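You operate a simulated robot arm through the tools that you are given. There is no shell and no other tool. Be economical: measure what you need, move in short steps, check, and stop when the job is done.

You run a simulated two-armed robot. Do the job below in one go: nothing can be reset, and whatever is moved stays where it is left.

JOB
Wipe the purple stain off the work tray, carry the long tray in with both hands and run the cabinet.
Fine: in that order; pad back; sash to WORK, fan on; dishes stay covered. What is to be rubbed or washed off counts as gone when no trace of it is left.

It is judged by the outcome, as a careful person would: the job done as asked, and still so three seconds after it is handed in. It fails if anything else is knocked over, pushed out of place, dropped, spilled or broken.

ROBOT AND FRAMES
Two 7-joint arms with two-finger parallel grippers on one trunk, on a base that drives. Base frame: it is fixed to the floor where the robot stands at the start and does not move with it; the origin is under the middle of the robot, x ahead of it, y to its left, z up. Readings come in mm, rad, newtons and seconds.
The left shoulder is at the start at [70, 133, 1337], the right one opposite. With the tool pointing down near the work surface each hand reaches from about 100 to 620 mm from the robot's upright axis, wherever it stands, measured 20 degrees to its own side. Places, roughly: cabinet lamp switch [400, -600, 1400]; clean cabinet [700, -1100, 1000]; fan knob [400, -600, 1300]; fan switch [400, -600, 1400]; high key [800, -100, 900]; mute key [400, -600, 1200]; panel switch [800, -200, 900]; pump switch [500, -800, 200]; purple stain [600, -1200, 900]; suction pedal [400, -1600, 200]; tube [1000, -1250, 1000]; vacuum tap [400, -600, 1000]; wide tube [500, -1500, 1000]; work tray of the clean cabinet [700, -1200, 900]. Payload 1.57 kg a hand.
Tool frame (each hand has its own): the origin (TCP) lies between the finger pads and is the grasp point; the fingertips stand 30 mm ahead of it; z points along the fingers, y is the line along which they close. The gripper opens to 80 mm. The fingers are 17 mm wide and 12 mm thick; the gripper's body (40 by 82 mm) begins 80 mm behind the TCP.
Orientation is that of the tool frame in the base frame, as a unit quaternion [x, y, z, w]. With the fingers straight down and closing along the base's y, the tool's x points along the base's -x, its y along +y and its z along -z.

CONTROLS
- The arms move only by the tool jog_arm. It takes "left_deltas", "right_deltas" or both (then of equal length, played together; a hand with none holds still); each is text: rows parted by semicolons, each of 6 numbers parted by spaces: the shift along the tool's x, y, z in mm, then the turn, a rotation vector about the tool's x, y, z in rad. In form: dx dy dz ax ay az; .... A call has 1 to 8 rows; each row shifts and turns the commanded pose from where the row before left it, along the tool's axes as they then stand. "left_gripper" and "right_gripper" are, for a hand that has rows, the opening, from 0 (shut) to 1 (fully open), set as the call begins (left out, the last holds). Rows are played at 5 a second. More than 50 mm and 0.15 rad between two rows, or a gripper value outside its range, and nothing of the call is played. A pose out of reach is approached as far as the arm can. The call stops where the force on the tool passes 40 N (or 10 N more than at its start, if that is more) or the arm is blocked; 0.2 s more then pass. The fingers move at their own pace (about 153 mm/s each) and stop on an object; they squeeze with about 43 N. The grip force told is the motor's: it shows also when the fingers shut on nothing. Time passes only in rows, and 0.2 s behind the last, so rows that do not move let the fingers close. It gives the time, the measured TCP pose, the force on the tool (base axes), the opening and the grip force at its end, in the units of the frame above (readings bear some noise), with the torque about the TCP (base axes, N m) and any sound that the robot's microphone picked up, and new pictures: "views" is both (left out), scene, wrist or none (wrist: the cameras of the hands that moved).
- Cameras (640 x 400 px; columns grow to the right, rows downward): "scene" is now at [138.1, -31.3, 1584.5]; the picture's right is [-0.33, -0.95, 0.00], its down [-0.35, 0.12, -0.93] and it looks along [0.88, -0.30, -0.37] (base axes); focal length 214 px, centre (320, 200). "left" rides on the left gripper at [72, 7, -122] in its tool frame; the picture's right is [-0.09, 1.00, 0.00], its down [-0.84, -0.08, -0.54] and it looks along [-0.54, -0.05, 0.84] (tool axes); focal length 238 px, centre (320, 200). "right" rides on the right gripper at [72, -7, -122] in its tool frame; the picture's right is [0.09, 1.00, 0.00], its down [-0.84, 0.08, -0.54] and it looks along [-0.54, 0.05, 0.84] (tool axes); focal length 238 px, centre (320, 200). There is no depth. A picture from a camera that has moved, and an enlarged one, comes with that camera's place and axes in the base frame and with its lens.
- raise_lower(by): slides the trunk up (or, below 0, down) by that many mm; the arms and the scene camera ride with it, the base frame stays. It gives what a move gives, with no picture.
- steer(legs): drives the robot by 1 to 6 legs, each [ahead, left, turn to the left] in mm, mm and rad, along the robot's own axes; the way and the turn of a leg run together, so that a leg with both is an arc; at most 1500 mm and 3.142 rad a leg. The arms and the cameras ride along, it lands a little off, and it stops where it bumps. It gives what a move gives, and a new picture of the scene camera.
- turn_head(pan, tilt): turns the head with the scene camera to pan (to the left, within 1.501 rad either way) and tilt (down, from -0.506 to 1.204), counted from straight ahead of the robot. It gives what a move gives, and a new picture of the scene camera.
- enlarge(camera, box): a new picture of the part [left, top, right, bottom] of that camera's present view, enlarged. No time passes.
- close_job(): hands the job in; it is judged then, once.

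Go step by step. Nothing tells you exact positions but the pictures and the camera data: compare them with the known pose of the tool, close in by small moves and look again before you grip or let go. The budget is 120 turns and 260 pictures, counting those below and the enlarged ones. Unless the task says otherwise, let go and move clear before handing in, and close with one line.

The tools are called after ">>>" as a command line: name --argument value ..., lists and objects as JSON in quotes. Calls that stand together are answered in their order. jog_arm: Moves the arms, as the interface text tells. Its arguments: {"type":"object","properties":{"left_deltas":{"type":"string"},"left_gripper":{"type":"number"},"right_deltas":{"type":"string"},"right_gripper":{"type":"number"},"views":{"type":"string","enum":["both","scene","wrist","none"]}},"required":[]} The other tools are called the same way: raise_lower (by) slides the trunk up or down; steer (legs) drives the base; turn_head (pan, tilt) turns the head that bears the scene camera; enlarge (camera, box) takes an enlarged picture of a part of a camera's view; close_job () hands the job in.

At the start:

```text
clock: 0.0
left_ee_pos: [269.7, -20.4, 1501.7]
left_tool_rot: [0.0, 1.0, 0.0, 0.001]
left_contact_force: [0.9, -0.5, -0.5]
left_torque: [-0.01, -0.01, 0.0]
left_finger_gap: 79.8
left_grasp_force: 0.0
right_ee_pos: [335.7, -422.2, 1000.9]
right_tool_rot: [0.0, 1.0, 0.0, 0.001]
right_contact_force: [0.2, -0.3, -0.4]
right_torque: [0.02, 0.0, -0.02]
right_finger_gap: 80.0
right_grasp_force: 0.0
trunk travel left (down, up): [-910.0, 30.0]
robot x, y, heading: [0.8, -0.7, -0.002]
head pan, tilt: [-0.332, 0.382]
```

scene: 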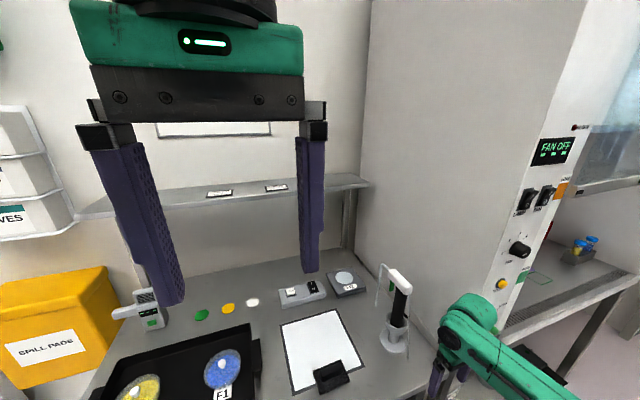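
right: 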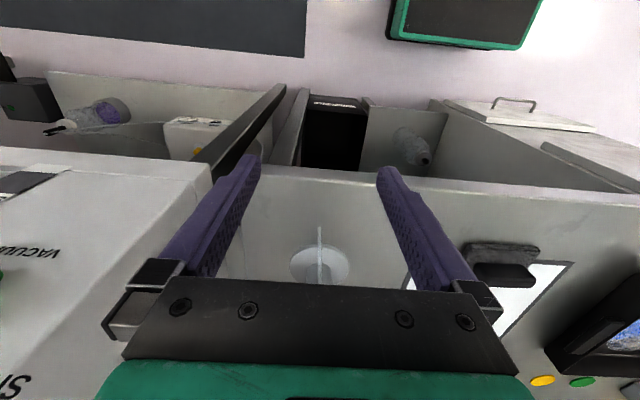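
left: 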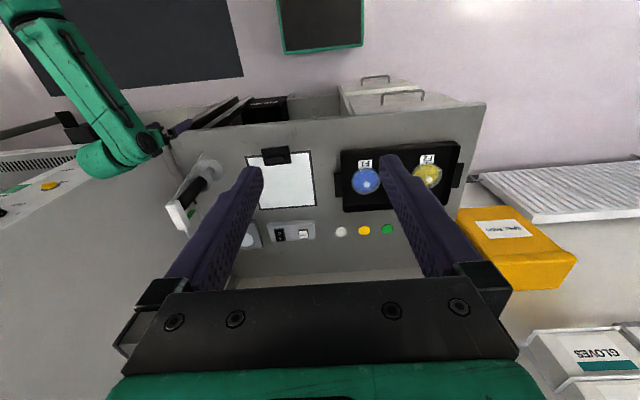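

I see the bench with the two-dish tray ahead, and the cabinet to the right with a control panel on its side. I look round at the cabinet and the tray before moving.

>>> turn_head --pan -1.0 --tilt 0.5

>>> enlarge --camera "scene" --box '[0, 0, 640, 400]'

```text
clock: 1.1
left_ee_pos: [269.3, -20.3, 1502.9]
left_tool_rot: [0.0, 1.0, 0.0, -0.001]
left_contact_force: [0.8, 0.6, -0.3]
left_torque: [-0.02, 0.0, -0.01]
left_finger_gap: 80.1
left_grasp_force: 0.1
right_ee_pos: [335.1, -422.5, 998.9]
right_tool_rot: [0.0, 1.0, 0.0, 0.0]
right_contact_force: [-0.1, 0.7, 0.5]
right_torque: [-0.03, 0.01, 0.01]
right_finger_gap: 80.0
right_grasp_force: 0.1
trunk travel left (down, up): [-910.0, 30.0]
robot x, y, heading: [-1.5, 1.1, 0.004]
head pan, tilt: [-1.0, 0.499]
camera scene: at [99.6, -77.6, 1573.8], right [-0.84, -0.54, 0.0], down [-0.26, 0.4, -0.88], along [0.47, -0.74, -0.48], focal length 214 px, centre (320, 200)
```

scene: 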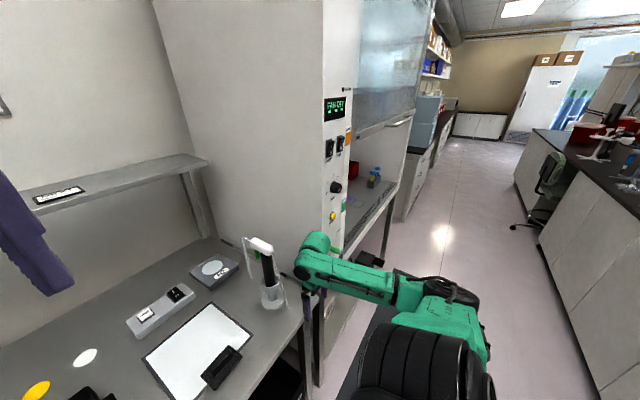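

```text
1.00 times, centred on (320, 200) of scene (not enlarged: the box is as wide or as high as the picture)
camera zoom: at [99.6, -77.6, 1573.8], right [-0.84, -0.54, 0.0], down [-0.26, 0.4, -0.88], along [0.47, -0.74, -0.48], focal length 214 px, centre (320, 200)
```

zoom: 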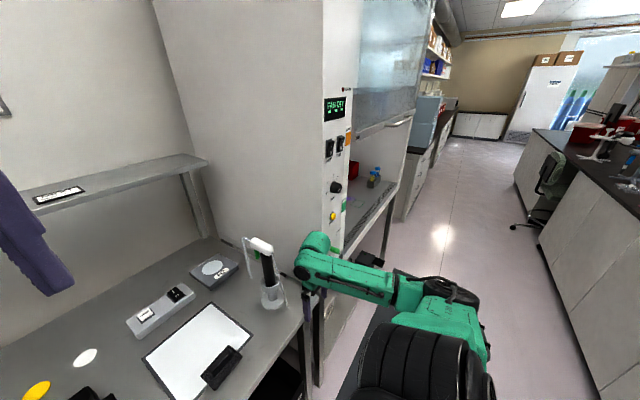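

The cabinet front faces the aisle around x≈400; I must drive right to stand before it. I look at the aisle and behind.

>>> turn_head --pan -1.5 --tilt 0.6

>>> turn_head --pan 0.3 --tilt 0.7

```text
clock: 2.0
left_ee_pos: [269.9, -21.0, 1502.6]
left_tool_rot: [0.0, 1.0, -0.001, 0.001]
left_contact_force: [-0.6, 0.7, 0.5]
left_torque: [0.01, -0.01, 0.0]
left_finger_gap: 80.0
left_grasp_force: 0.0
right_ee_pos: [334.1, -422.9, 999.8]
right_tool_rot: [-0.001, 1.0, 0.0, 0.001]
right_contact_force: [-0.3, 0.4, 0.3]
right_torque: [-0.01, 0.0, 0.0]
right_finger_gap: 80.0
right_grasp_force: 0.1
trunk travel left (down, up): [-910.0, 30.0]
robot x, y, heading: [-1.6, 0.1, 0.003]
head pan, tilt: [-1.499, 0.6]
camera scene: at [56.8, -89.2, 1564.7], right [-1.0, -0.07, 0.0], down [-0.04, 0.56, -0.83], along [0.06, -0.82, -0.56], focal length 214 px, centre (320, 200)
```

scene: 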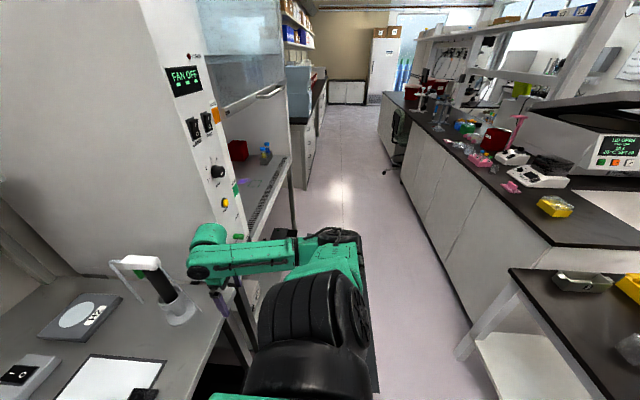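

```text
clock: 3.8
left_ee_pos: [269.1, -21.0, 1503.0]
left_tool_rot: [0.0, 1.0, 0.0, -0.001]
left_contact_force: [1.2, 0.0, 0.8]
left_torque: [0.01, -0.01, 0.02]
left_finger_gap: 80.2
left_grasp_force: 0.0
right_ee_pos: [335.1, -422.4, 999.2]
right_tool_rot: [0.0, 1.0, 0.0, 0.0]
right_contact_force: [0.3, 0.3, 1.1]
right_torque: [-0.01, -0.01, 0.0]
right_finger_gap: 80.2
right_grasp_force: 0.2
trunk travel left (down, up): [-910.0, 30.0]
robot x, y, heading: [-2.8, -2.5, 0.007]
head pan, tilt: [0.3, 0.7]
camera scene: at [131.5, 23.9, 1556.1], right [0.3, -0.96, 0.0], down [-0.62, -0.19, -0.76], along [0.73, 0.23, -0.64], focal length 214 px, centre (320, 200)
```

scene: 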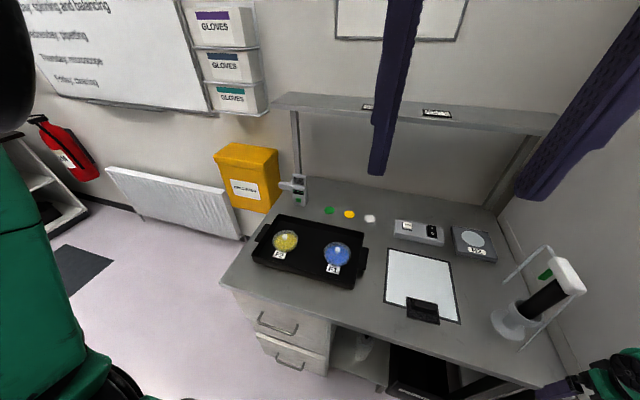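

The long tray (F1, F2 dishes, handles at both ends) lies at about [590, 210, 900]. First the cabinet: I back off and drive right to look at it.

>>> steer --legs '[[-180, 0, 0], [0, -600, 0]]'

>>> turn_head --pan -0.5 --tilt 0.4

```text
clock: 8.3
left_ee_pos: [92.4, -623.3, 1501.6]
left_tool_rot: [-0.005, 1.0, -0.002, -0.002]
left_contact_force: [0.0, 0.2, -0.4]
left_torque: [0.0, 0.02, -0.04]
left_finger_gap: 79.7
left_grasp_force: 0.0
right_ee_pos: [162.0, -1024.6, 1000.3]
right_tool_rot: [-0.006, 1.0, -0.001, 0.001]
right_contact_force: [0.6, -0.4, 0.1]
right_torque: [0.03, 0.0, 0.0]
right_finger_gap: 79.8
right_grasp_force: 0.0
trunk travel left (down, up): [-910.0, 30.0]
robot x, y, heading: [-178.5, -605.0, 0.007]
head pan, tilt: [0.3, 0.7]
camera scene: at [-46.4, -579.7, 1556.1], right [0.31, -0.95, 0.0], down [-0.61, -0.2, -0.76], along [0.73, 0.23, -0.64], focal length 214 px, centre (320, 200)
```

scene: 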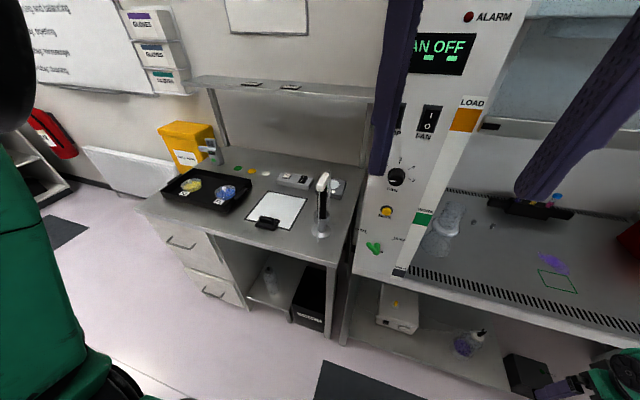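

```text
clock: 9.4
left_ee_pos: [91.1, -624.1, 1501.9]
left_tool_rot: [-0.005, 1.0, 0.0, -0.001]
left_contact_force: [0.1, -0.3, -0.2]
left_torque: [-0.03, 0.0, 0.01]
left_finger_gap: 79.9
left_grasp_force: 0.0
right_ee_pos: [162.7, -1026.4, 1000.0]
right_tool_rot: [-0.006, 1.0, 0.0, 0.0]
right_contact_force: [-0.1, 0.6, 0.1]
right_torque: [0.02, -0.02, -0.03]
right_finger_gap: 80.0
right_grasp_force: 0.0
trunk travel left (down, up): [-910.0, 30.0]
robot x, y, heading: [-177.8, -606.8, 0.009]
head pan, tilt: [-0.499, 0.4]
camera scene: at [-45.5, -650.9, 1582.9], right [-0.47, -0.88, 0.0], down [-0.34, 0.18, -0.92], along [0.81, -0.43, -0.39], focal length 214 px, centre (320, 200)
```

scene: 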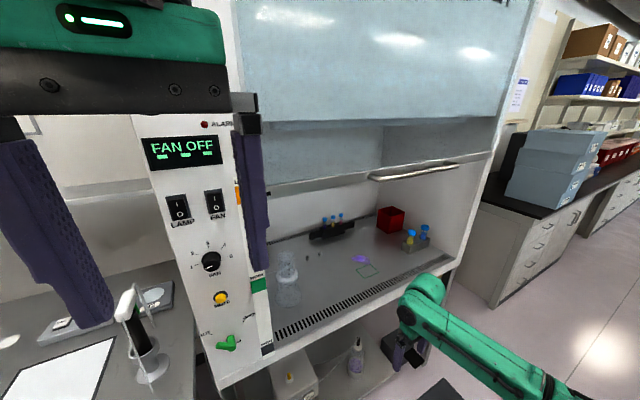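

I see FAN OFF, switches, knob, sash with LOAD (orange) and WORK (green) marks. I enlarge the details.

>>> enlarge --camera "scene" --box '[260, 170, 470, 301]'

>>> enlarge --camera "scene" --box '[130, 110, 290, 370]'

>>> steer --legs '[[0, -450, 0]]'

>>> turn_head --pan 0.0 --tilt 0.5

```text
3.05 times, centred on (365, 236) of scene
camera zoom: at [-45.5, -650.9, 1582.9], right [-0.47, -0.88, 0.0], down [-0.34, 0.18, -0.92], along [0.81, -0.43, -0.39], focal length 654 px, centre (183, 92)
```

zoom: 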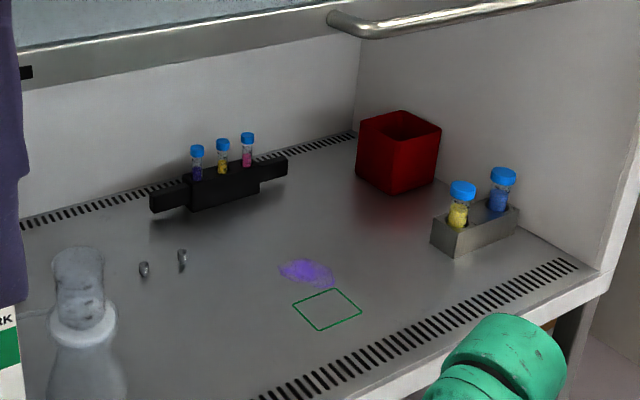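

```text
1.54 times, centred on (210, 240) of scene
camera zoom: at [-45.5, -650.9, 1582.9], right [-0.47, -0.88, 0.0], down [-0.34, 0.18, -0.92], along [0.81, -0.43, -0.39], focal length 330 px, centre (489, 138)
```

zoom: 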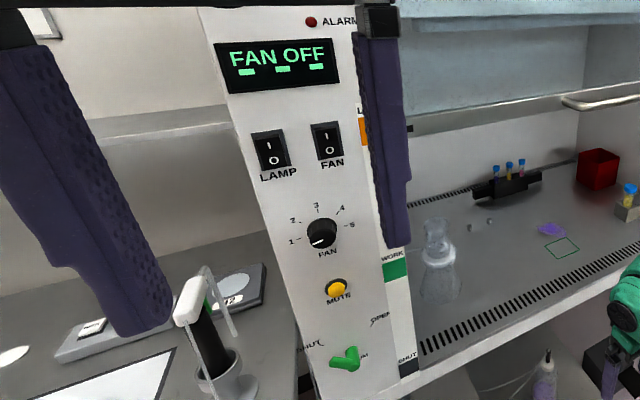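

```text
clock: 12.2
left_ee_pos: [100.4, -1069.6, 1502.6]
left_tool_rot: [-0.015, 1.0, -0.002, -0.002]
left_contact_force: [-1.0, 0.0, -0.8]
left_torque: [0.0, -0.02, 0.0]
left_finger_gap: 80.0
left_grasp_force: 0.0
right_ee_pos: [178.1, -1470.4, 1000.6]
right_tool_rot: [-0.015, 1.0, -0.001, 0.0]
right_contact_force: [-1.1, 0.1, -0.7]
right_torque: [-0.02, 0.0, 0.01]
right_finger_gap: 80.0
right_grasp_force: 0.1
trunk travel left (down, up): [-910.0, 30.0]
robot x, y, heading: [-169.5, -1059.4, 0.026]
head pan, tilt: [-0.499, 0.4]
camera scene: at [-36.0, -1098.6, 1583.0], right [-0.45, -0.89, 0.0], down [-0.35, 0.17, -0.92], along [0.82, -0.42, -0.39], focal length 214 px, centre (320, 200)
```

scene: 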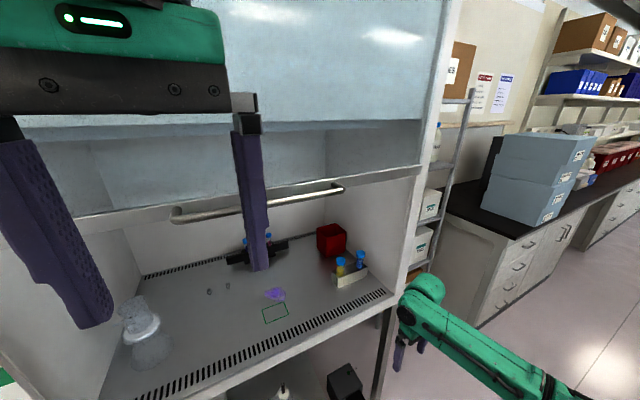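

```text
clock: 13.1
left_ee_pos: [100.1, -1073.6, 1503.2]
left_tool_rot: [-0.015, 1.0, 0.0, 0.0]
left_contact_force: [-0.7, -0.2, -0.2]
left_torque: [0.03, -0.02, 0.0]
left_finger_gap: 79.9
left_grasp_force: 0.1
right_ee_pos: [178.6, -1472.1, 1000.3]
right_tool_rot: [-0.015, 1.0, 0.001, 0.0]
right_contact_force: [0.3, -0.5, -0.3]
right_torque: [-0.01, 0.02, 0.01]
right_finger_gap: 80.0
right_grasp_force: 0.0
trunk travel left (down, up): [-910.0, 30.0]
robot x, y, heading: [-170.8, -1058.3, 0.029]
head pan, tilt: [0.0, 0.499]
camera scene: at [-27.6, -1057.5, 1573.8], right [0.03, -1.0, 0.0], down [-0.48, -0.01, -0.88], along [0.88, 0.02, -0.48], focal length 214 px, centre (320, 200)
```

scene: 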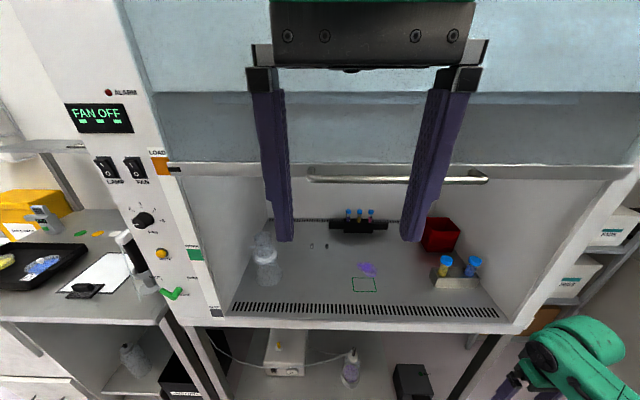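

The stain lies behind a small green outline on the tray. I look for the wiping pad: zooming on the bench items.

>>> enlarge --camera "scene" --box '[0, 200, 200, 325]'

>>> enlarge --camera "scene" --box '[220, 190, 520, 378]'

>>> enlarge --camera "left" --box '[0, 0, 640, 400]'

>>> enlarge --camera "right" --box '[0, 0, 640, 400]'

```text
3.20 times, centred on (100, 262) of scene
camera zoom: at [-27.6, -1057.5, 1573.8], right [0.03, -1.0, 0.0], down [-0.48, -0.01, -0.88], along [0.88, 0.02, -0.48], focal length 686 px, centre (1024, 0)
```

zoom: 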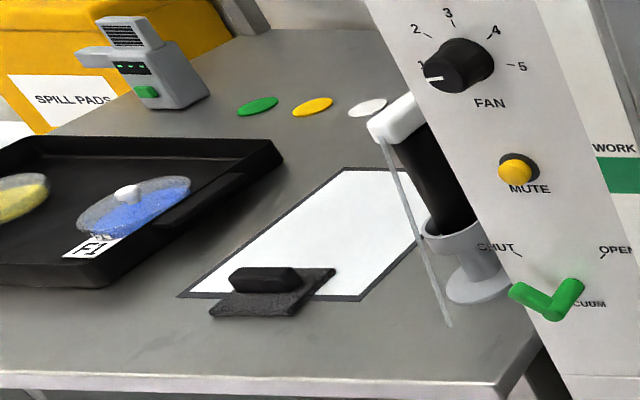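

```text
2.13 times, centred on (370, 284) of scene
camera zoom: at [-27.6, -1057.5, 1573.8], right [0.03, -1.0, 0.0], down [-0.48, -0.01, -0.88], along [0.88, 0.02, -0.48], focal length 456 px, centre (214, 21)
```

zoom: 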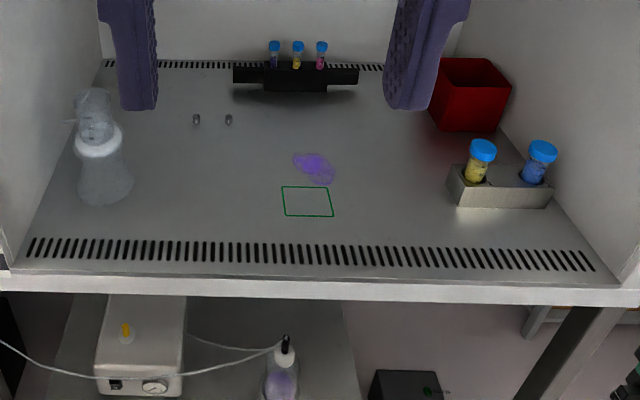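

```text
1.00 times, centred on (320, 200) of left (not enlarged: the box is as wide or as high as the picture)
camera zoom: at [29.2, -1067.8, 1624.6], right [0.06, 1.0, 0.0], down [0.84, -0.05, 0.54], along [0.54, -0.03, -0.84], focal length 238 px, centre (320, 200)
```

zoom: 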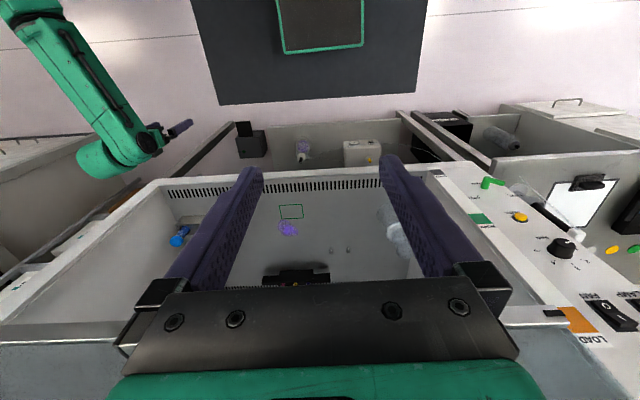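

```text
1.00 times, centred on (320, 200) of right (not enlarged: the box is as wide or as high as the picture)
camera zoom: at [107.5, -1480.8, 1122.6], right [-0.12, 0.99, 0.0], down [0.83, 0.1, 0.54], along [0.54, 0.07, -0.84], focal length 238 px, centre (320, 200)
```

zoom: 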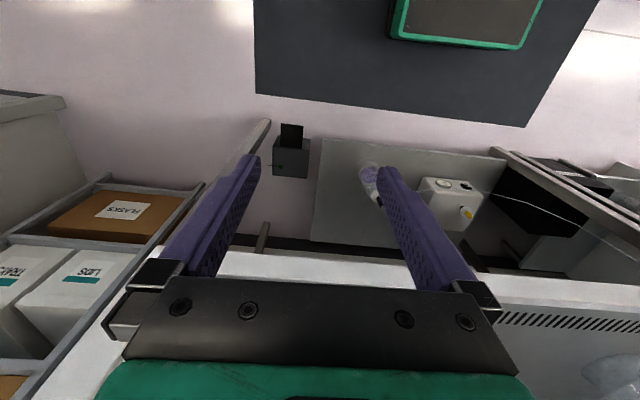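

The black block with a felt base on the bench (about [488,-165,905]) is the pad. I drive back to the start spot to pick it up with the right hand.

>>> steer --legs '[[0, 0, -0.029], [0, 1058, 0], [150, 0, 0]]'

>>> turn_head --pan -0.3 --tilt 0.9

```text
clock: 19.8
left_ee_pos: [224.5, -9.6, 1502.3]
left_tool_rot: [-0.018, 1.0, -0.001, 0.002]
left_contact_force: [-0.3, -1.0, -0.3]
left_torque: [-0.02, -0.03, -0.01]
left_finger_gap: 80.0
left_grasp_force: 0.0
right_ee_pos: [305.0, -408.2, 1000.9]
right_tool_rot: [-0.018, 1.0, -0.001, 0.001]
right_contact_force: [0.6, 0.7, -0.3]
right_torque: [-0.01, -0.01, 0.03]
right_finger_gap: 79.9
right_grasp_force: 0.0
trunk travel left (down, up): [-910.0, 30.0]
robot x, y, heading: [-41.7, 3.0, 0.034]
head pan, tilt: [0.0, 0.499]
camera scene: at [95.4, 5.7, 1574.2], right [0.03, -1.0, 0.0], down [-0.48, -0.02, -0.88], along [0.88, 0.03, -0.48], focal length 214 px, centre (320, 200)
```

scene: 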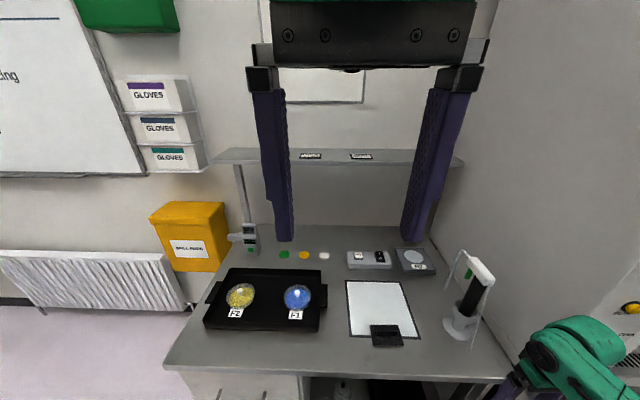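

```text
clock: 20.7
left_ee_pos: [229.8, -9.6, 1502.4]
left_tool_rot: [-0.017, 1.0, 0.0, 0.0]
left_contact_force: [0.4, 0.1, -0.5]
left_torque: [0.02, 0.06, -0.05]
left_finger_gap: 79.9
left_grasp_force: 0.1
right_ee_pos: [309.4, -408.2, 999.1]
right_tool_rot: [-0.018, 1.0, 0.0, 0.0]
right_contact_force: [0.6, 0.5, 0.6]
right_torque: [0.03, 0.02, 0.04]
right_finger_gap: 80.1
right_grasp_force: 0.0
trunk travel left (down, up): [-910.0, 30.0]
robot x, y, heading: [-44.2, 2.8, 0.034]
head pan, tilt: [-0.3, 0.901]
camera scene: at [83.1, -17.4, 1539.9], right [-0.26, -0.97, 0.0], down [-0.76, 0.2, -0.62], along [0.6, -0.16, -0.78], focal length 214 px, centre (320, 200)
```

scene: 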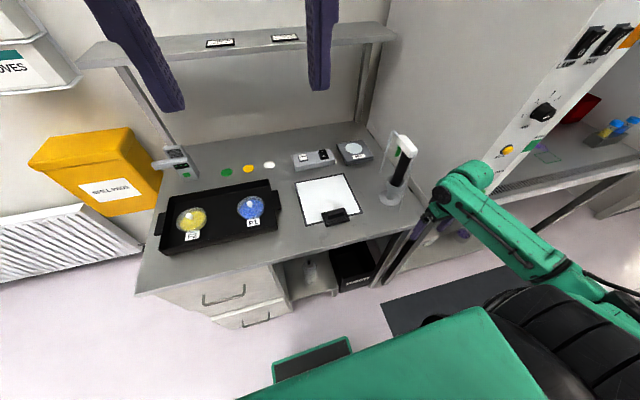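

Pad clearly visible at the sheet's front edge. I zoom to read its orientation.

>>> enlarge --camera "scene" --box '[280, 160, 400, 235]'

>>> steer --legs '[[40, 0, -0.034]]'

```text
5.33 times, centred on (340, 198) of scene
camera zoom: at [83.1, -17.4, 1539.9], right [-0.26, -0.97, 0.0], down [-0.76, 0.2, -0.62], along [0.6, -0.16, -0.78], focal length 1144 px, centre (213, 213)
```

zoom: 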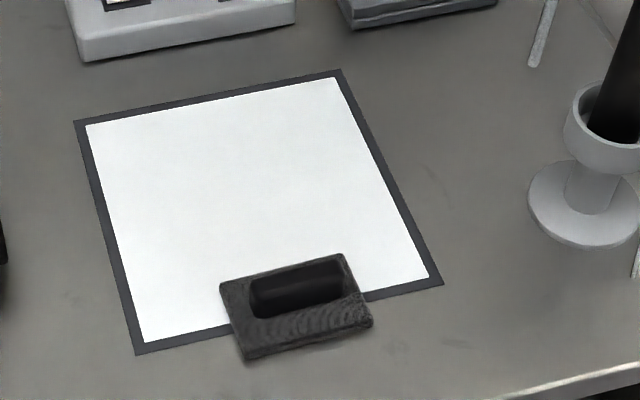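

```text
clock: 21.6
left_ee_pos: [256.5, -17.6, 1505.8]
left_tool_rot: [0.0, 1.0, -0.001, 0.005]
left_contact_force: [-0.6, 0.2, 0.5]
left_torque: [0.0, -0.08, -0.04]
left_finger_gap: 79.8
left_grasp_force: 0.0
right_ee_pos: [328.7, -418.9, 1002.2]
right_tool_rot: [0.0, 1.0, 0.0, 0.004]
right_contact_force: [-1.0, -0.6, 0.6]
right_torque: [0.0, -0.06, 0.0]
right_finger_gap: 80.1
right_grasp_force: 0.1
trunk travel left (down, up): [-910.0, 30.0]
robot x, y, heading: [-0.9, 4.3, -0.002]
head pan, tilt: [-0.3, 0.901]
camera scene: at [110.4, -20.3, 1540.9], right [-0.3, -0.96, 0.0], down [-0.74, 0.23, -0.63], along [0.6, -0.18, -0.78], focal length 214 px, centre (320, 200)
```

scene: 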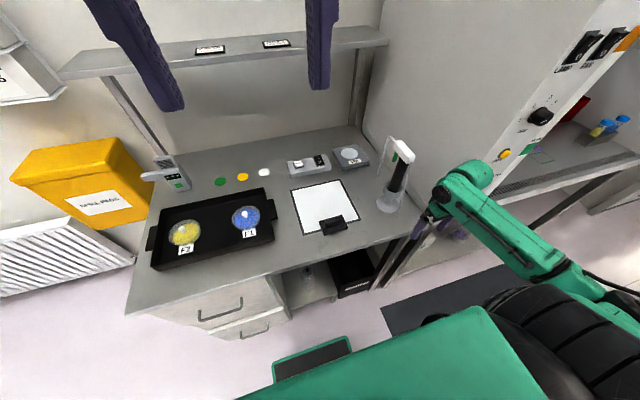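

The pad is aligned with the base axes, handle long in y, centre ≈[485,-182]. I bring the right hand across at x≈330, then forward, above it.

>>> jog_arm --right_deltas "0 40 -30 0 0 0; 0 40 0 0 0 0; 0 40 0 0 0 0; 0 40 0 0 0 0; 0 40 0 0 0 0; 0 37 0 0 0 0; 0 0 0 0 0 0.15; 0 0 0 0 0 0.15" --views "none"

>>> jog_arm --right_deltas "0 0 0 0 0 0.15; 0 0 0 0 0 0.15; 0 0 0 0 0 0.15; 0 0 0 0 0 0.15; 0 0 0 0 0 0.15; 0 0 0 0 0 0.15; 0 0 0 0 0 0.15; 0 0 0 0 0 0.15" --views "both"

```text
clock: 23.4
left_ee_pos: [268.7, -18.6, 1502.4]
left_tool_rot: [0.0, 1.0, 0.0, 0.001]
left_contact_force: [-0.1, -0.2, -0.3]
left_torque: [0.01, 0.02, -0.03]
left_finger_gap: 79.8
left_grasp_force: 0.0
right_ee_pos: [333.7, -185.6, 1030.1]
right_tool_rot: [0.151, 0.989, 0.0, 0.0]
right_contact_force: [-0.4, 0.4, 0.3]
right_torque: [0.02, 0.01, -0.01]
right_finger_gap: 80.1
right_grasp_force: 0.0
trunk travel left (down, up): [-910.0, 30.0]
robot x, y, heading: [2.7, 0.6, 0.008]
head pan, tilt: [-0.3, 0.901]
```

```text
clock: 25.2
left_ee_pos: [267.4, -18.1, 1502.6]
left_tool_rot: [0.0, 1.0, -0.001, 0.001]
left_contact_force: [0.1, -0.2, -0.1]
left_torque: [0.0, 0.02, 0.0]
left_finger_gap: 79.6
left_grasp_force: 0.2
right_ee_pos: [333.5, -182.6, 1029.6]
right_tool_rot: [0.682, 0.731, 0.001, -0.001]
right_contact_force: [0.2, 0.2, -0.4]
right_torque: [0.0, -0.01, -0.02]
right_finger_gap: 80.0
right_grasp_force: 0.1
trunk travel left (down, up): [-910.0, 30.0]
robot x, y, heading: [-2.0, 0.5, 0.0]
head pan, tilt: [-0.3, 0.901]
camera scene: at [121.8, -21.0, 1539.9], right [-0.3, -0.96, 0.0], down [-0.75, 0.23, -0.62], along [0.59, -0.18, -0.78], focal length 214 px, centre (320, 200)
camera right: at [323.6, -111.0, 1152.9], right [0.99, 0.16, 0.0], down [0.14, -0.83, 0.54], along [0.09, -0.53, -0.84], focal length 238 px, centre (320, 200)
```

scene: 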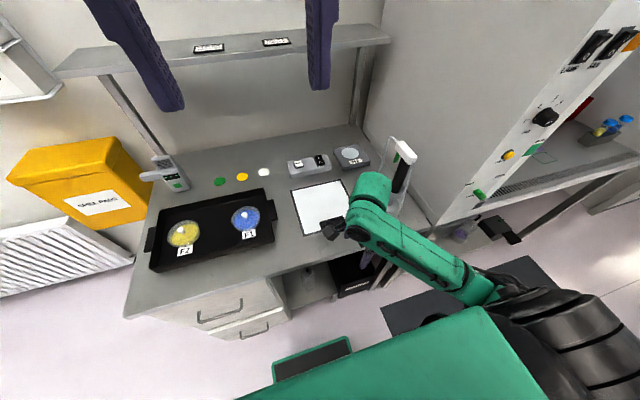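
right: 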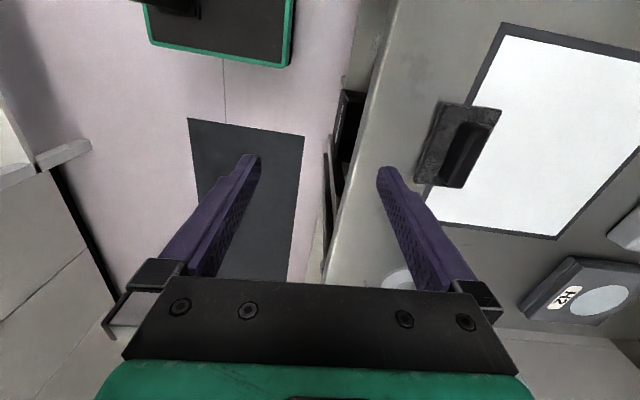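

Both views agree: pad at [485,-180]. I move forward over it.

>>> jog_arm --right_deltas "0 0 0 0 0 0.068; 0 50 0 0 0 0; 0 50 0 0 0 0; 0 51 0 0 0 0; 0 0 40 0 0 0; 0 0 0 0 0 0" --views "both"

```text
refused: row 4 steps farther than a row can; nothing moved
```

>>> jog_arm --right_deltas "0 0 0 0 0 0.068; 0 50 0 0 0 0; 0 50 0 0 0 0; 0 49 0 0 0 0; 0 2 40 0 0 0; 0 0 0 0 0 0" --views "both"

```text
clock: 26.6
left_ee_pos: [268.7, -18.9, 1502.8]
left_tool_rot: [0.001, 1.0, 0.001, 0.001]
left_contact_force: [-0.1, -0.2, -0.1]
left_torque: [0.0, 0.03, 0.0]
left_finger_gap: 80.1
left_grasp_force: 0.1
right_ee_pos: [483.3, -179.2, 988.5]
right_tool_rot: [0.705, 0.709, 0.001, -0.001]
right_contact_force: [0.3, -0.5, -0.2]
right_torque: [-0.05, -0.02, -0.04]
right_finger_gap: 80.0
right_grasp_force: 0.0
trunk travel left (down, up): [-910.0, 30.0]
robot x, y, heading: [3.6, 4.6, -0.005]
head pan, tilt: [-0.3, 0.901]
camera scene: at [121.4, -21.4, 1540.0], right [-0.3, -0.96, 0.0], down [-0.75, 0.23, -0.62], along [0.59, -0.18, -0.78], focal length 214 px, centre (320, 200)
camera right: at [477.5, -106.6, 1112.3], right [1.0, 0.1, 0.0], down [0.08, -0.84, 0.54], along [0.05, -0.54, -0.84], focal length 238 px, centre (320, 200)
```

scene: 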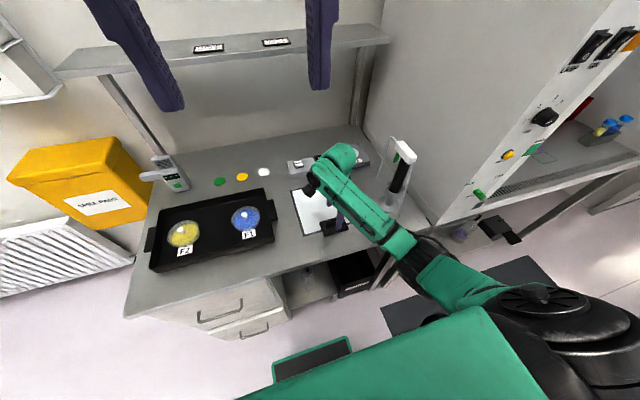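
right: 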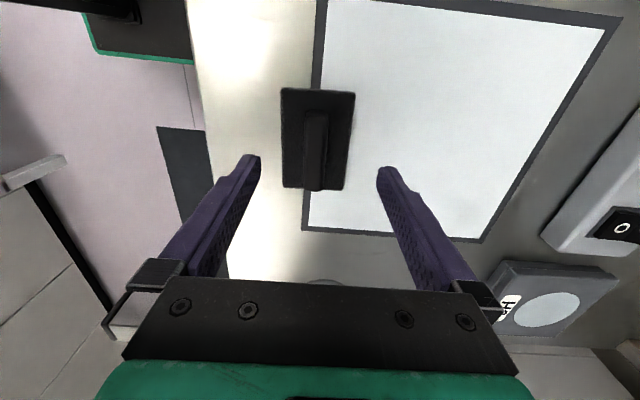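

Aligned over the handle. I descend in steps to TCP ≈ 945 and look.

>>> jog_arm --right_deltas "0 -1 22 0 0 0; 0 -1 22 0 0 0; 0 0 0 0 0 0" --views "wrist"

```text
clock: 27.4
left_ee_pos: [268.2, -18.8, 1504.0]
left_tool_rot: [0.0, 1.0, -0.001, 0.001]
left_contact_force: [-0.7, 0.1, -0.5]
left_torque: [-0.01, 0.02, 0.0]
left_finger_gap: 80.4
left_grasp_force: 0.0
right_ee_pos: [480.4, -182.6, 943.9]
right_tool_rot: [0.706, 0.709, -0.001, -0.001]
right_contact_force: [0.5, 0.2, -0.3]
right_torque: [0.0, -0.02, 0.01]
right_finger_gap: 80.2
right_grasp_force: 0.1
trunk travel left (down, up): [-910.0, 30.0]
robot x, y, heading: [-1.5, -1.7, -0.003]
head pan, tilt: [-0.3, 0.901]
camera right: at [474.4, -108.5, 1068.2], right [1.0, 0.1, 0.0], down [0.08, -0.84, 0.54], along [0.05, -0.54, -0.84], focal length 238 px, centre (320, 200)
```

right: 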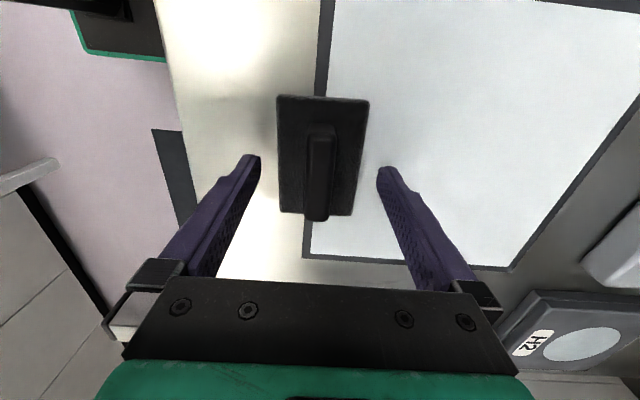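

Handle top looks to be ≈930, base top ≈908, so tips at ~912 are right. I close on the handle.

>>> jog_arm --right_deltas "0 0 2 0 0 0; 0 0 0 0 0 0; 0 0 0 0 0 0; 0 0 0 0 0 0" --right_gripper 0 --views "wrist"

```text
clock: 28.4
left_ee_pos: [267.6, -16.8, 1503.6]
left_tool_rot: [0.0, 1.0, -0.001, 0.001]
left_contact_force: [0.8, 0.2, 0.1]
left_torque: [-0.02, 0.02, 0.01]
left_finger_gap: 80.0
left_grasp_force: 0.1
right_ee_pos: [481.4, -180.4, 943.2]
right_tool_rot: [0.706, 0.709, 0.0, 0.0]
right_contact_force: [-0.4, 1.0, 1.2]
right_torque: [0.07, 0.0, 0.0]
right_finger_gap: 16.9
right_grasp_force: 32.2
trunk travel left (down, up): [-910.0, 30.0]
robot x, y, heading: [0.3, 4.7, 0.002]
head pan, tilt: [-0.3, 0.901]
camera right: at [475.7, -108.1, 1067.0], right [1.0, 0.1, 0.0], down [0.08, -0.84, 0.54], along [0.05, -0.54, -0.84], focal length 238 px, centre (320, 200)
```

right: 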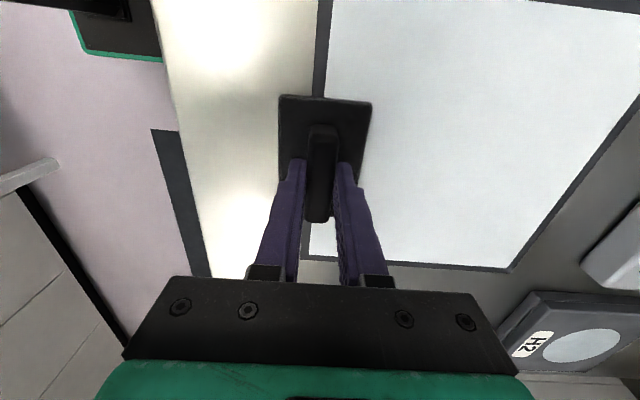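

Pad is gripped. I lift it and pull it back clear of the bench while moving the left hand aside, out of the camera's view.

>>> jog_arm --right_deltas "0 0 -40 0 0 0; 0 0 -40 0 0 0; 0 0 -40 0 0 0; 0 -40 0 0 0 0; 0 -40 0 0 0 0; 0 -40 0 0 0 0; 0 -40 0 0 0 0; 0 0 0 0 0 0" --left_deltas "5 38 0 0 0 0; 5 38 0 0 0 0; 5 38 10 0 0 0; 5 38 30 0 0 0; 5 38 30 0 0 0; 5 38 30 0 0 0; 5 38 30 0 0 0; 5 0 30 0 0 0" --views "both"

```text
clock: 30.2
left_ee_pos: [238.9, 225.8, 1327.7]
left_tool_rot: [0.0, 1.0, 0.0, 0.001]
left_contact_force: [-0.9, 1.2, -1.4]
left_torque: [-0.02, -0.06, 0.0]
left_finger_gap: 80.2
left_grasp_force: 0.2
left hand out of reach, approached as far as the arm can: row 6, 7
right_ee_pos: [327.7, -182.2, 1065.6]
right_tool_rot: [0.706, 0.708, -0.002, -0.001]
right_contact_force: [0.8, -0.1, -0.9]
right_torque: [-0.01, 0.0, 0.02]
right_finger_gap: 16.9
right_grasp_force: 32.0
trunk travel left (down, up): [-910.0, 30.0]
robot x, y, heading: [0.5, 2.1, -0.002]
head pan, tilt: [-0.3, 0.901]
camera scene: at [122.5, -19.3, 1539.9], right [-0.3, -0.96, 0.0], down [-0.75, 0.23, -0.62], along [0.59, -0.18, -0.78], focal length 214 px, centre (320, 200)
camera right: at [322.1, -109.0, 1188.4], right [1.0, 0.1, 0.0], down [0.08, -0.84, 0.54], along [0.05, -0.54, -0.84], focal length 238 px, centre (320, 200)
camera left: at [167.3, 233.8, 1449.9], right [0.09, 1.0, 0.0], down [0.84, -0.08, 0.54], along [0.54, -0.05, -0.84], focal length 238 px, centre (320, 200)
```

scene: 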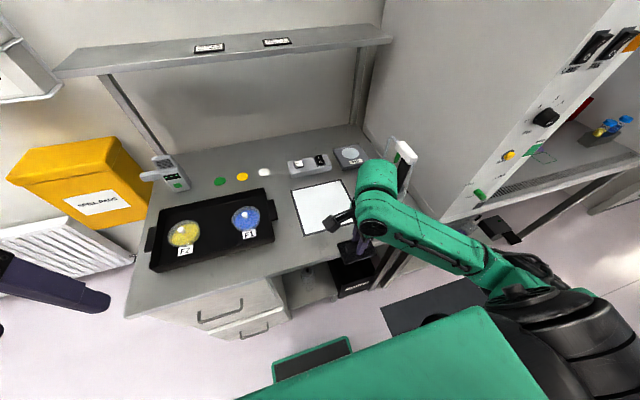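
right: 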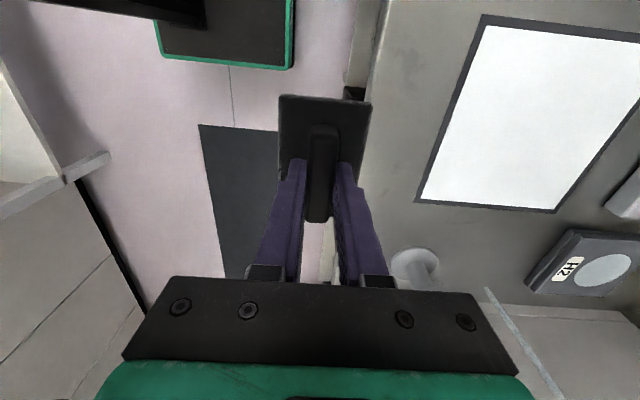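
left: 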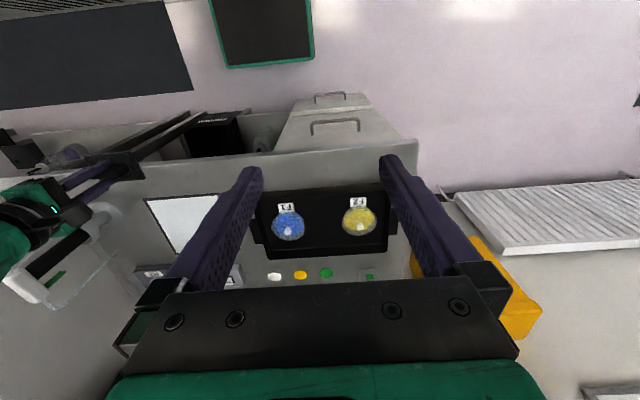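

The pad is held. I back up, drive right to the cabinet, and look in.

>>> steer --legs '[[-170, 0, 0], [0, -1050, 0]]'

>>> turn_head --pan -0.2 --tilt 0.55

```text
clock: 36.8
left_ee_pos: [67.1, -844.3, 1328.5]
left_tool_rot: [0.0, 1.0, -0.001, 0.001]
left_contact_force: [0.5, 0.4, 0.3]
left_torque: [0.01, 0.03, -0.03]
left_finger_gap: 79.9
left_grasp_force: 0.0
right_ee_pos: [156.0, -1252.5, 1065.3]
right_tool_rot: [0.706, 0.709, -0.001, -0.001]
right_contact_force: [-0.1, -0.2, -0.5]
right_torque: [0.03, -0.01, 0.0]
right_finger_gap: 16.6
right_grasp_force: 32.3
trunk travel left (down, up): [-910.0, 30.0]
robot x, y, heading: [-170.6, -1065.9, -0.0]
head pan, tilt: [-0.3, 0.901]
camera scene: at [-49.2, -1089.3, 1539.9], right [-0.3, -0.96, 0.0], down [-0.75, 0.23, -0.62], along [0.59, -0.18, -0.78], focal length 214 px, centre (320, 200)
```

scene: 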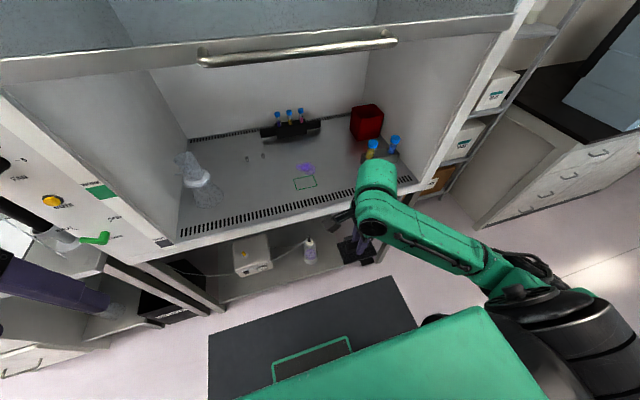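

```text
clock: 37.6
left_ee_pos: [66.3, -844.6, 1329.4]
left_tool_rot: [0.0, 1.0, -0.001, 0.0]
left_contact_force: [0.1, 0.3, 0.5]
left_torque: [-0.01, -0.01, 0.0]
left_finger_gap: 80.0
left_grasp_force: 0.1
right_ee_pos: [157.2, -1251.6, 1065.1]
right_tool_rot: [0.706, 0.708, 0.0, -0.001]
right_contact_force: [-0.3, 0.4, -0.4]
right_torque: [-0.04, 0.0, 0.01]
right_finger_gap: 16.8
right_grasp_force: 31.7
trunk travel left (down, up): [-910.0, 30.0]
robot x, y, heading: [-174.7, -1063.3, 0.007]
head pan, tilt: [-0.201, 0.55]
camera scene: at [-33.4, -1086.2, 1569.1], right [-0.2, -0.98, 0.0], down [-0.51, 0.1, -0.85], along [0.83, -0.17, -0.52], focal length 214 px, centre (320, 200)
```

scene: 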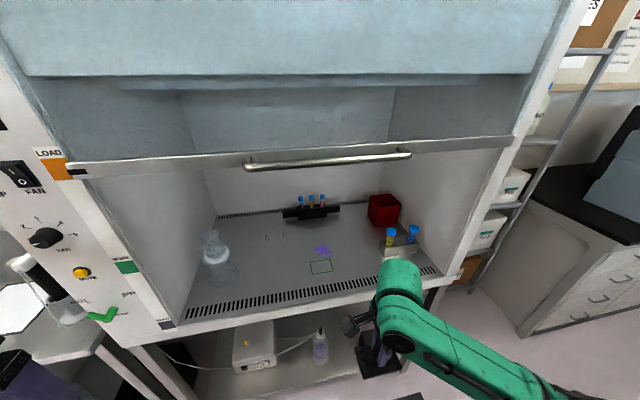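

Sash is at LOAD with its lower edge near z≈1400, the forearm fits below. I draw the left hand back a little, lower the pad hand to ~1000 and drive forward.

>>> jog_arm --right_deltas "0 0 30 0 0 0; 0 0 30 0 0 0" --left_deltas "30 0 0 0 0 0; 30 0 0 0 0 0" --views "none"

>>> steer --legs '[[170, 0, 0], [75, 0, 0]]'

```text
clock: 38.2
left_ee_pos: [14.4, -862.3, 1339.5]
left_tool_rot: [0.0, 1.0, 0.0, 0.002]
left_contact_force: [-0.8, -0.3, 0.0]
left_torque: [0.03, -0.03, -0.04]
left_finger_gap: 79.8
left_grasp_force: 0.1
left hand out of reach, approached as far as the arm can: row 1, 2
right_ee_pos: [156.1, -1253.0, 1004.1]
right_tool_rot: [0.706, 0.709, 0.0, 0.0]
right_contact_force: [0.0, 0.2, -0.6]
right_torque: [0.02, -0.04, 0.01]
right_finger_gap: 16.9
right_grasp_force: 32.0
trunk travel left (down, up): [-910.0, 30.0]
robot x, y, heading: [-173.0, -1069.2, -0.002]
head pan, tilt: [-0.201, 0.55]
```

```text
clock: 40.3
left_ee_pos: [245.7, -862.6, 1342.2]
left_tool_rot: [0.0, 1.0, -0.001, 0.005]
left_contact_force: [-0.9, -0.9, 0.5]
left_torque: [-0.02, -0.06, 0.03]
left_finger_gap: 80.5
left_grasp_force: 0.2
right_ee_pos: [388.4, -1254.3, 1006.6]
right_tool_rot: [0.706, 0.708, 0.002, 0.002]
right_contact_force: [-0.5, 0.2, -0.4]
right_torque: [0.0, -0.05, -0.01]
right_finger_gap: 17.1
right_grasp_force: 31.6
trunk travel left (down, up): [-910.0, 30.0]
robot x, y, heading: [71.1, -1064.3, -0.007]
head pan, tilt: [-0.201, 0.55]
camera scene: at [194.4, -1086.4, 1570.3], right [-0.2, -0.98, 0.0], down [-0.51, 0.1, -0.86], along [0.84, -0.17, -0.52], focal length 214 px, centre (320, 200)
```

scene: 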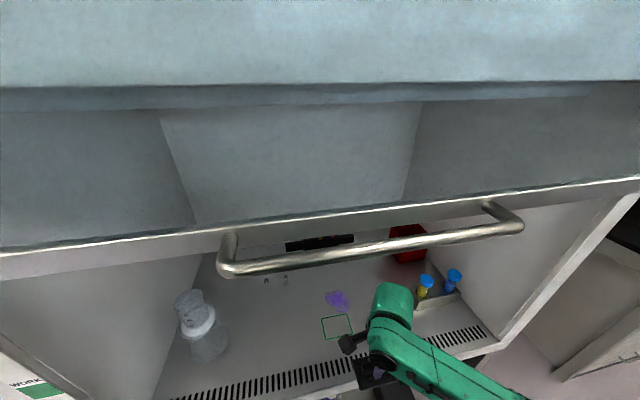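

The hand is at the opening. I reach in over the tray and look at the stain from the wrist camera.

>>> jog_arm --right_deltas "0 45 0 0 0 0; 0 45 0 0 0 0; 0 45 0 0 0 0; 0 45 0 0 0 0; 0 0 0 0 0 0" --views "both"

```text
clock: 41.5
left_ee_pos: [253.9, -861.8, 1339.5]
left_tool_rot: [0.0, 1.0, -0.001, 0.0]
left_contact_force: [0.1, -0.2, -0.2]
left_torque: [0.05, -0.02, -0.02]
left_finger_gap: 79.8
left_grasp_force: 0.0
right_ee_pos: [579.6, -1251.8, 1007.1]
right_tool_rot: [0.706, 0.708, 0.0, 0.0]
right_contact_force: [-0.4, -0.3, -0.4]
right_torque: [0.01, -0.04, 0.02]
right_finger_gap: 16.9
right_grasp_force: 32.1
trunk travel left (down, up): [-910.0, 30.0]
robot x, y, heading: [69.5, -1069.1, 0.002]
head pan, tilt: [-0.201, 0.55]
camera scene: at [203.4, -1086.6, 1569.4], right [-0.2, -0.98, 0.0], down [-0.51, 0.1, -0.85], along [0.84, -0.17, -0.52], focal length 214 px, centre (320, 200)
camera right: at [573.0, -1179.2, 1130.1], right [1.0, 0.1, 0.0], down [0.08, -0.84, 0.54], along [0.05, -0.54, -0.84], focal length 238 px, centre (320, 200)
```

scene: 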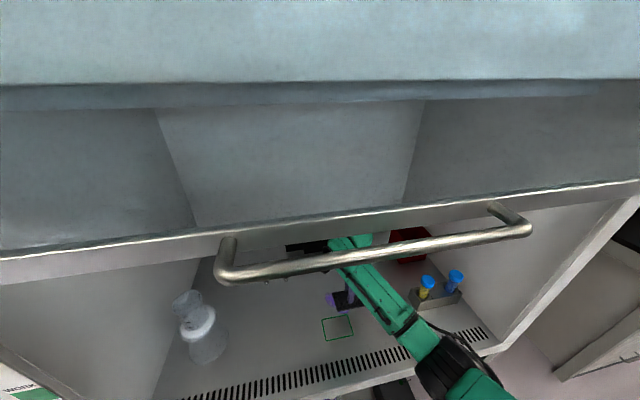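
right: 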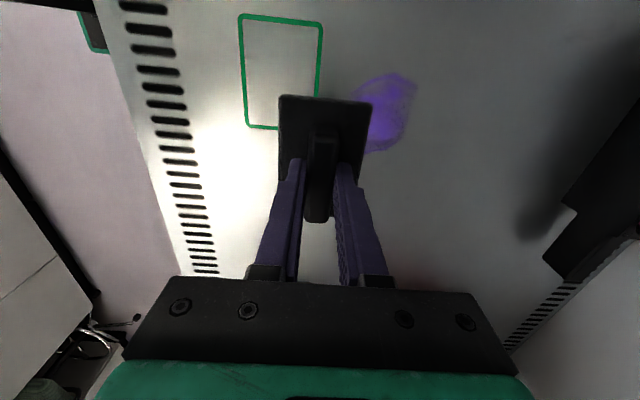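

Stain spans about x 612–662, y −1188…−1265. I move over its centre and lower toward contact.

>>> jog_arm --right_deltas "14 31 0 0 0 0; 13 30 20 0 0 0; 0 0 25 0 0 0; 0 0 8 0 0 0; 0 0 0 0 0 0" --views "wrist"

```text
clock: 42.7
left_ee_pos: [256.1, -861.5, 1339.2]
left_tool_rot: [0.001, 1.0, -0.001, 0.0]
left_contact_force: [0.1, 0.4, 0.1]
left_torque: [-0.04, 0.02, 0.01]
left_finger_gap: 80.3
left_grasp_force: 0.1
right_ee_pos: [640.1, -1225.0, 950.7]
right_tool_rot: [0.705, 0.709, 0.0, 0.0]
right_contact_force: [-0.2, 0.2, -0.9]
right_torque: [0.03, 0.0, -0.01]
right_finger_gap: 16.8
right_grasp_force: 32.4
trunk travel left (down, up): [-910.0, 30.0]
robot x, y, heading: [63.8, -1066.4, 0.001]
head pan, tilt: [-0.201, 0.55]
camera right: at [634.2, -1152.5, 1074.6], right [1.0, 0.1, 0.0], down [0.08, -0.84, 0.54], along [0.05, -0.54, -0.84], focal length 238 px, centre (320, 200)
```

right: 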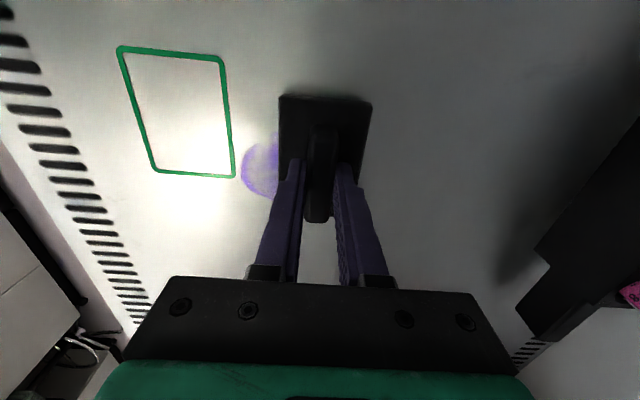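

The stain also extends left to x≈578. I press down gently here, then will stroke in −x.

>>> jog_arm --right_deltas "0 0 2 0 0 0; 0 0 2 0 0 0; 0 0 2 0 0 0; 0 0 2 0 0 0" --views "none"

```text
clock: 43.7
left_ee_pos: [255.4, -861.5, 1339.8]
left_tool_rot: [0.001, 1.0, -0.001, 0.001]
left_contact_force: [0.3, -1.1, 0.1]
left_torque: [0.01, -0.02, -0.01]
left_finger_gap: 80.2
left_grasp_force: 0.1
right_ee_pos: [638.0, -1225.2, 944.1]
right_tool_rot: [0.706, 0.708, -0.001, -0.001]
right_contact_force: [-0.2, 0.3, 0.8]
right_torque: [-0.1, -0.03, 0.0]
right_finger_gap: 16.9
right_grasp_force: 31.4
trunk travel left (down, up): [-910.0, 30.0]
robot x, y, heading: [66.5, -1069.7, -0.004]
head pan, tilt: [-0.201, 0.55]
```

>>> jog_arm --right_deltas "0 0 2 0 0 0; 0 0 2 0 0 0; 0 0 0 0 0 0" --views "none"

```text
clock: 44.5
left_ee_pos: [251.1, -861.6, 1342.0]
left_tool_rot: [0.001, 1.0, -0.001, 0.001]
left_contact_force: [0.0, -0.7, -0.5]
left_torque: [-0.03, -0.04, 0.0]
left_finger_gap: 80.2
left_grasp_force: 0.0
right_ee_pos: [637.0, -1225.5, 942.7]
right_tool_rot: [0.706, 0.708, 0.003, 0.003]
right_contact_force: [4.7, -2.0, 25.9]
right_torque: [0.03, 0.1, -0.04]
right_finger_gap: 16.8
right_grasp_force: 31.1
trunk travel left (down, up): [-910.0, 30.0]
robot x, y, heading: [65.8, -1065.3, -0.009]
head pan, tilt: [-0.201, 0.55]
```

Contact at TCP≈943 with 26 N. I ease off 1 mm and stroke across.

>>> jog_arm --right_deltas "0 0 -1 0 0 0; 0 -16 0 0 0 0; 0 -16 0 0 0 0; 0 -16 0 0 0 0; 0 -16 0 0 0 0; 0 16 0 0 0 0; 0 16 0 0 0 0; 0 16 0 0 0 0" --views "wrist"

```text
clock: 46.3
left_ee_pos: [248.8, -859.6, 1340.7]
left_tool_rot: [0.0, 1.0, -0.002, 0.003]
left_contact_force: [0.8, 0.1, 0.5]
left_torque: [0.0, 0.02, 0.02]
left_finger_gap: 79.9
left_grasp_force: 0.1
right_ee_pos: [616.1, -1225.3, 942.6]
right_tool_rot: [0.706, 0.708, 0.002, 0.001]
right_contact_force: [-4.4, 0.5, 20.5]
right_torque: [-0.28, 0.34, -0.04]
right_finger_gap: 16.8
right_grasp_force: 31.9
trunk travel left (down, up): [-910.0, 30.0]
robot x, y, heading: [66.8, -1068.1, -0.009]
head pan, tilt: [-0.201, 0.55]
camera right: at [609.4, -1151.2, 1065.2], right [1.0, 0.09, 0.0], down [0.08, -0.84, 0.54], along [0.05, -0.54, -0.84], focal length 238 px, centre (320, 200)
```

right: 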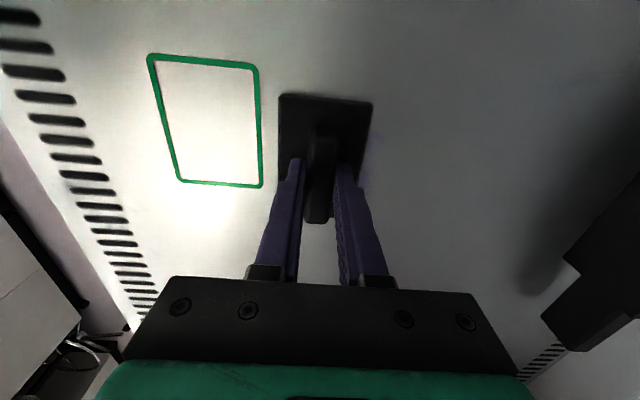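

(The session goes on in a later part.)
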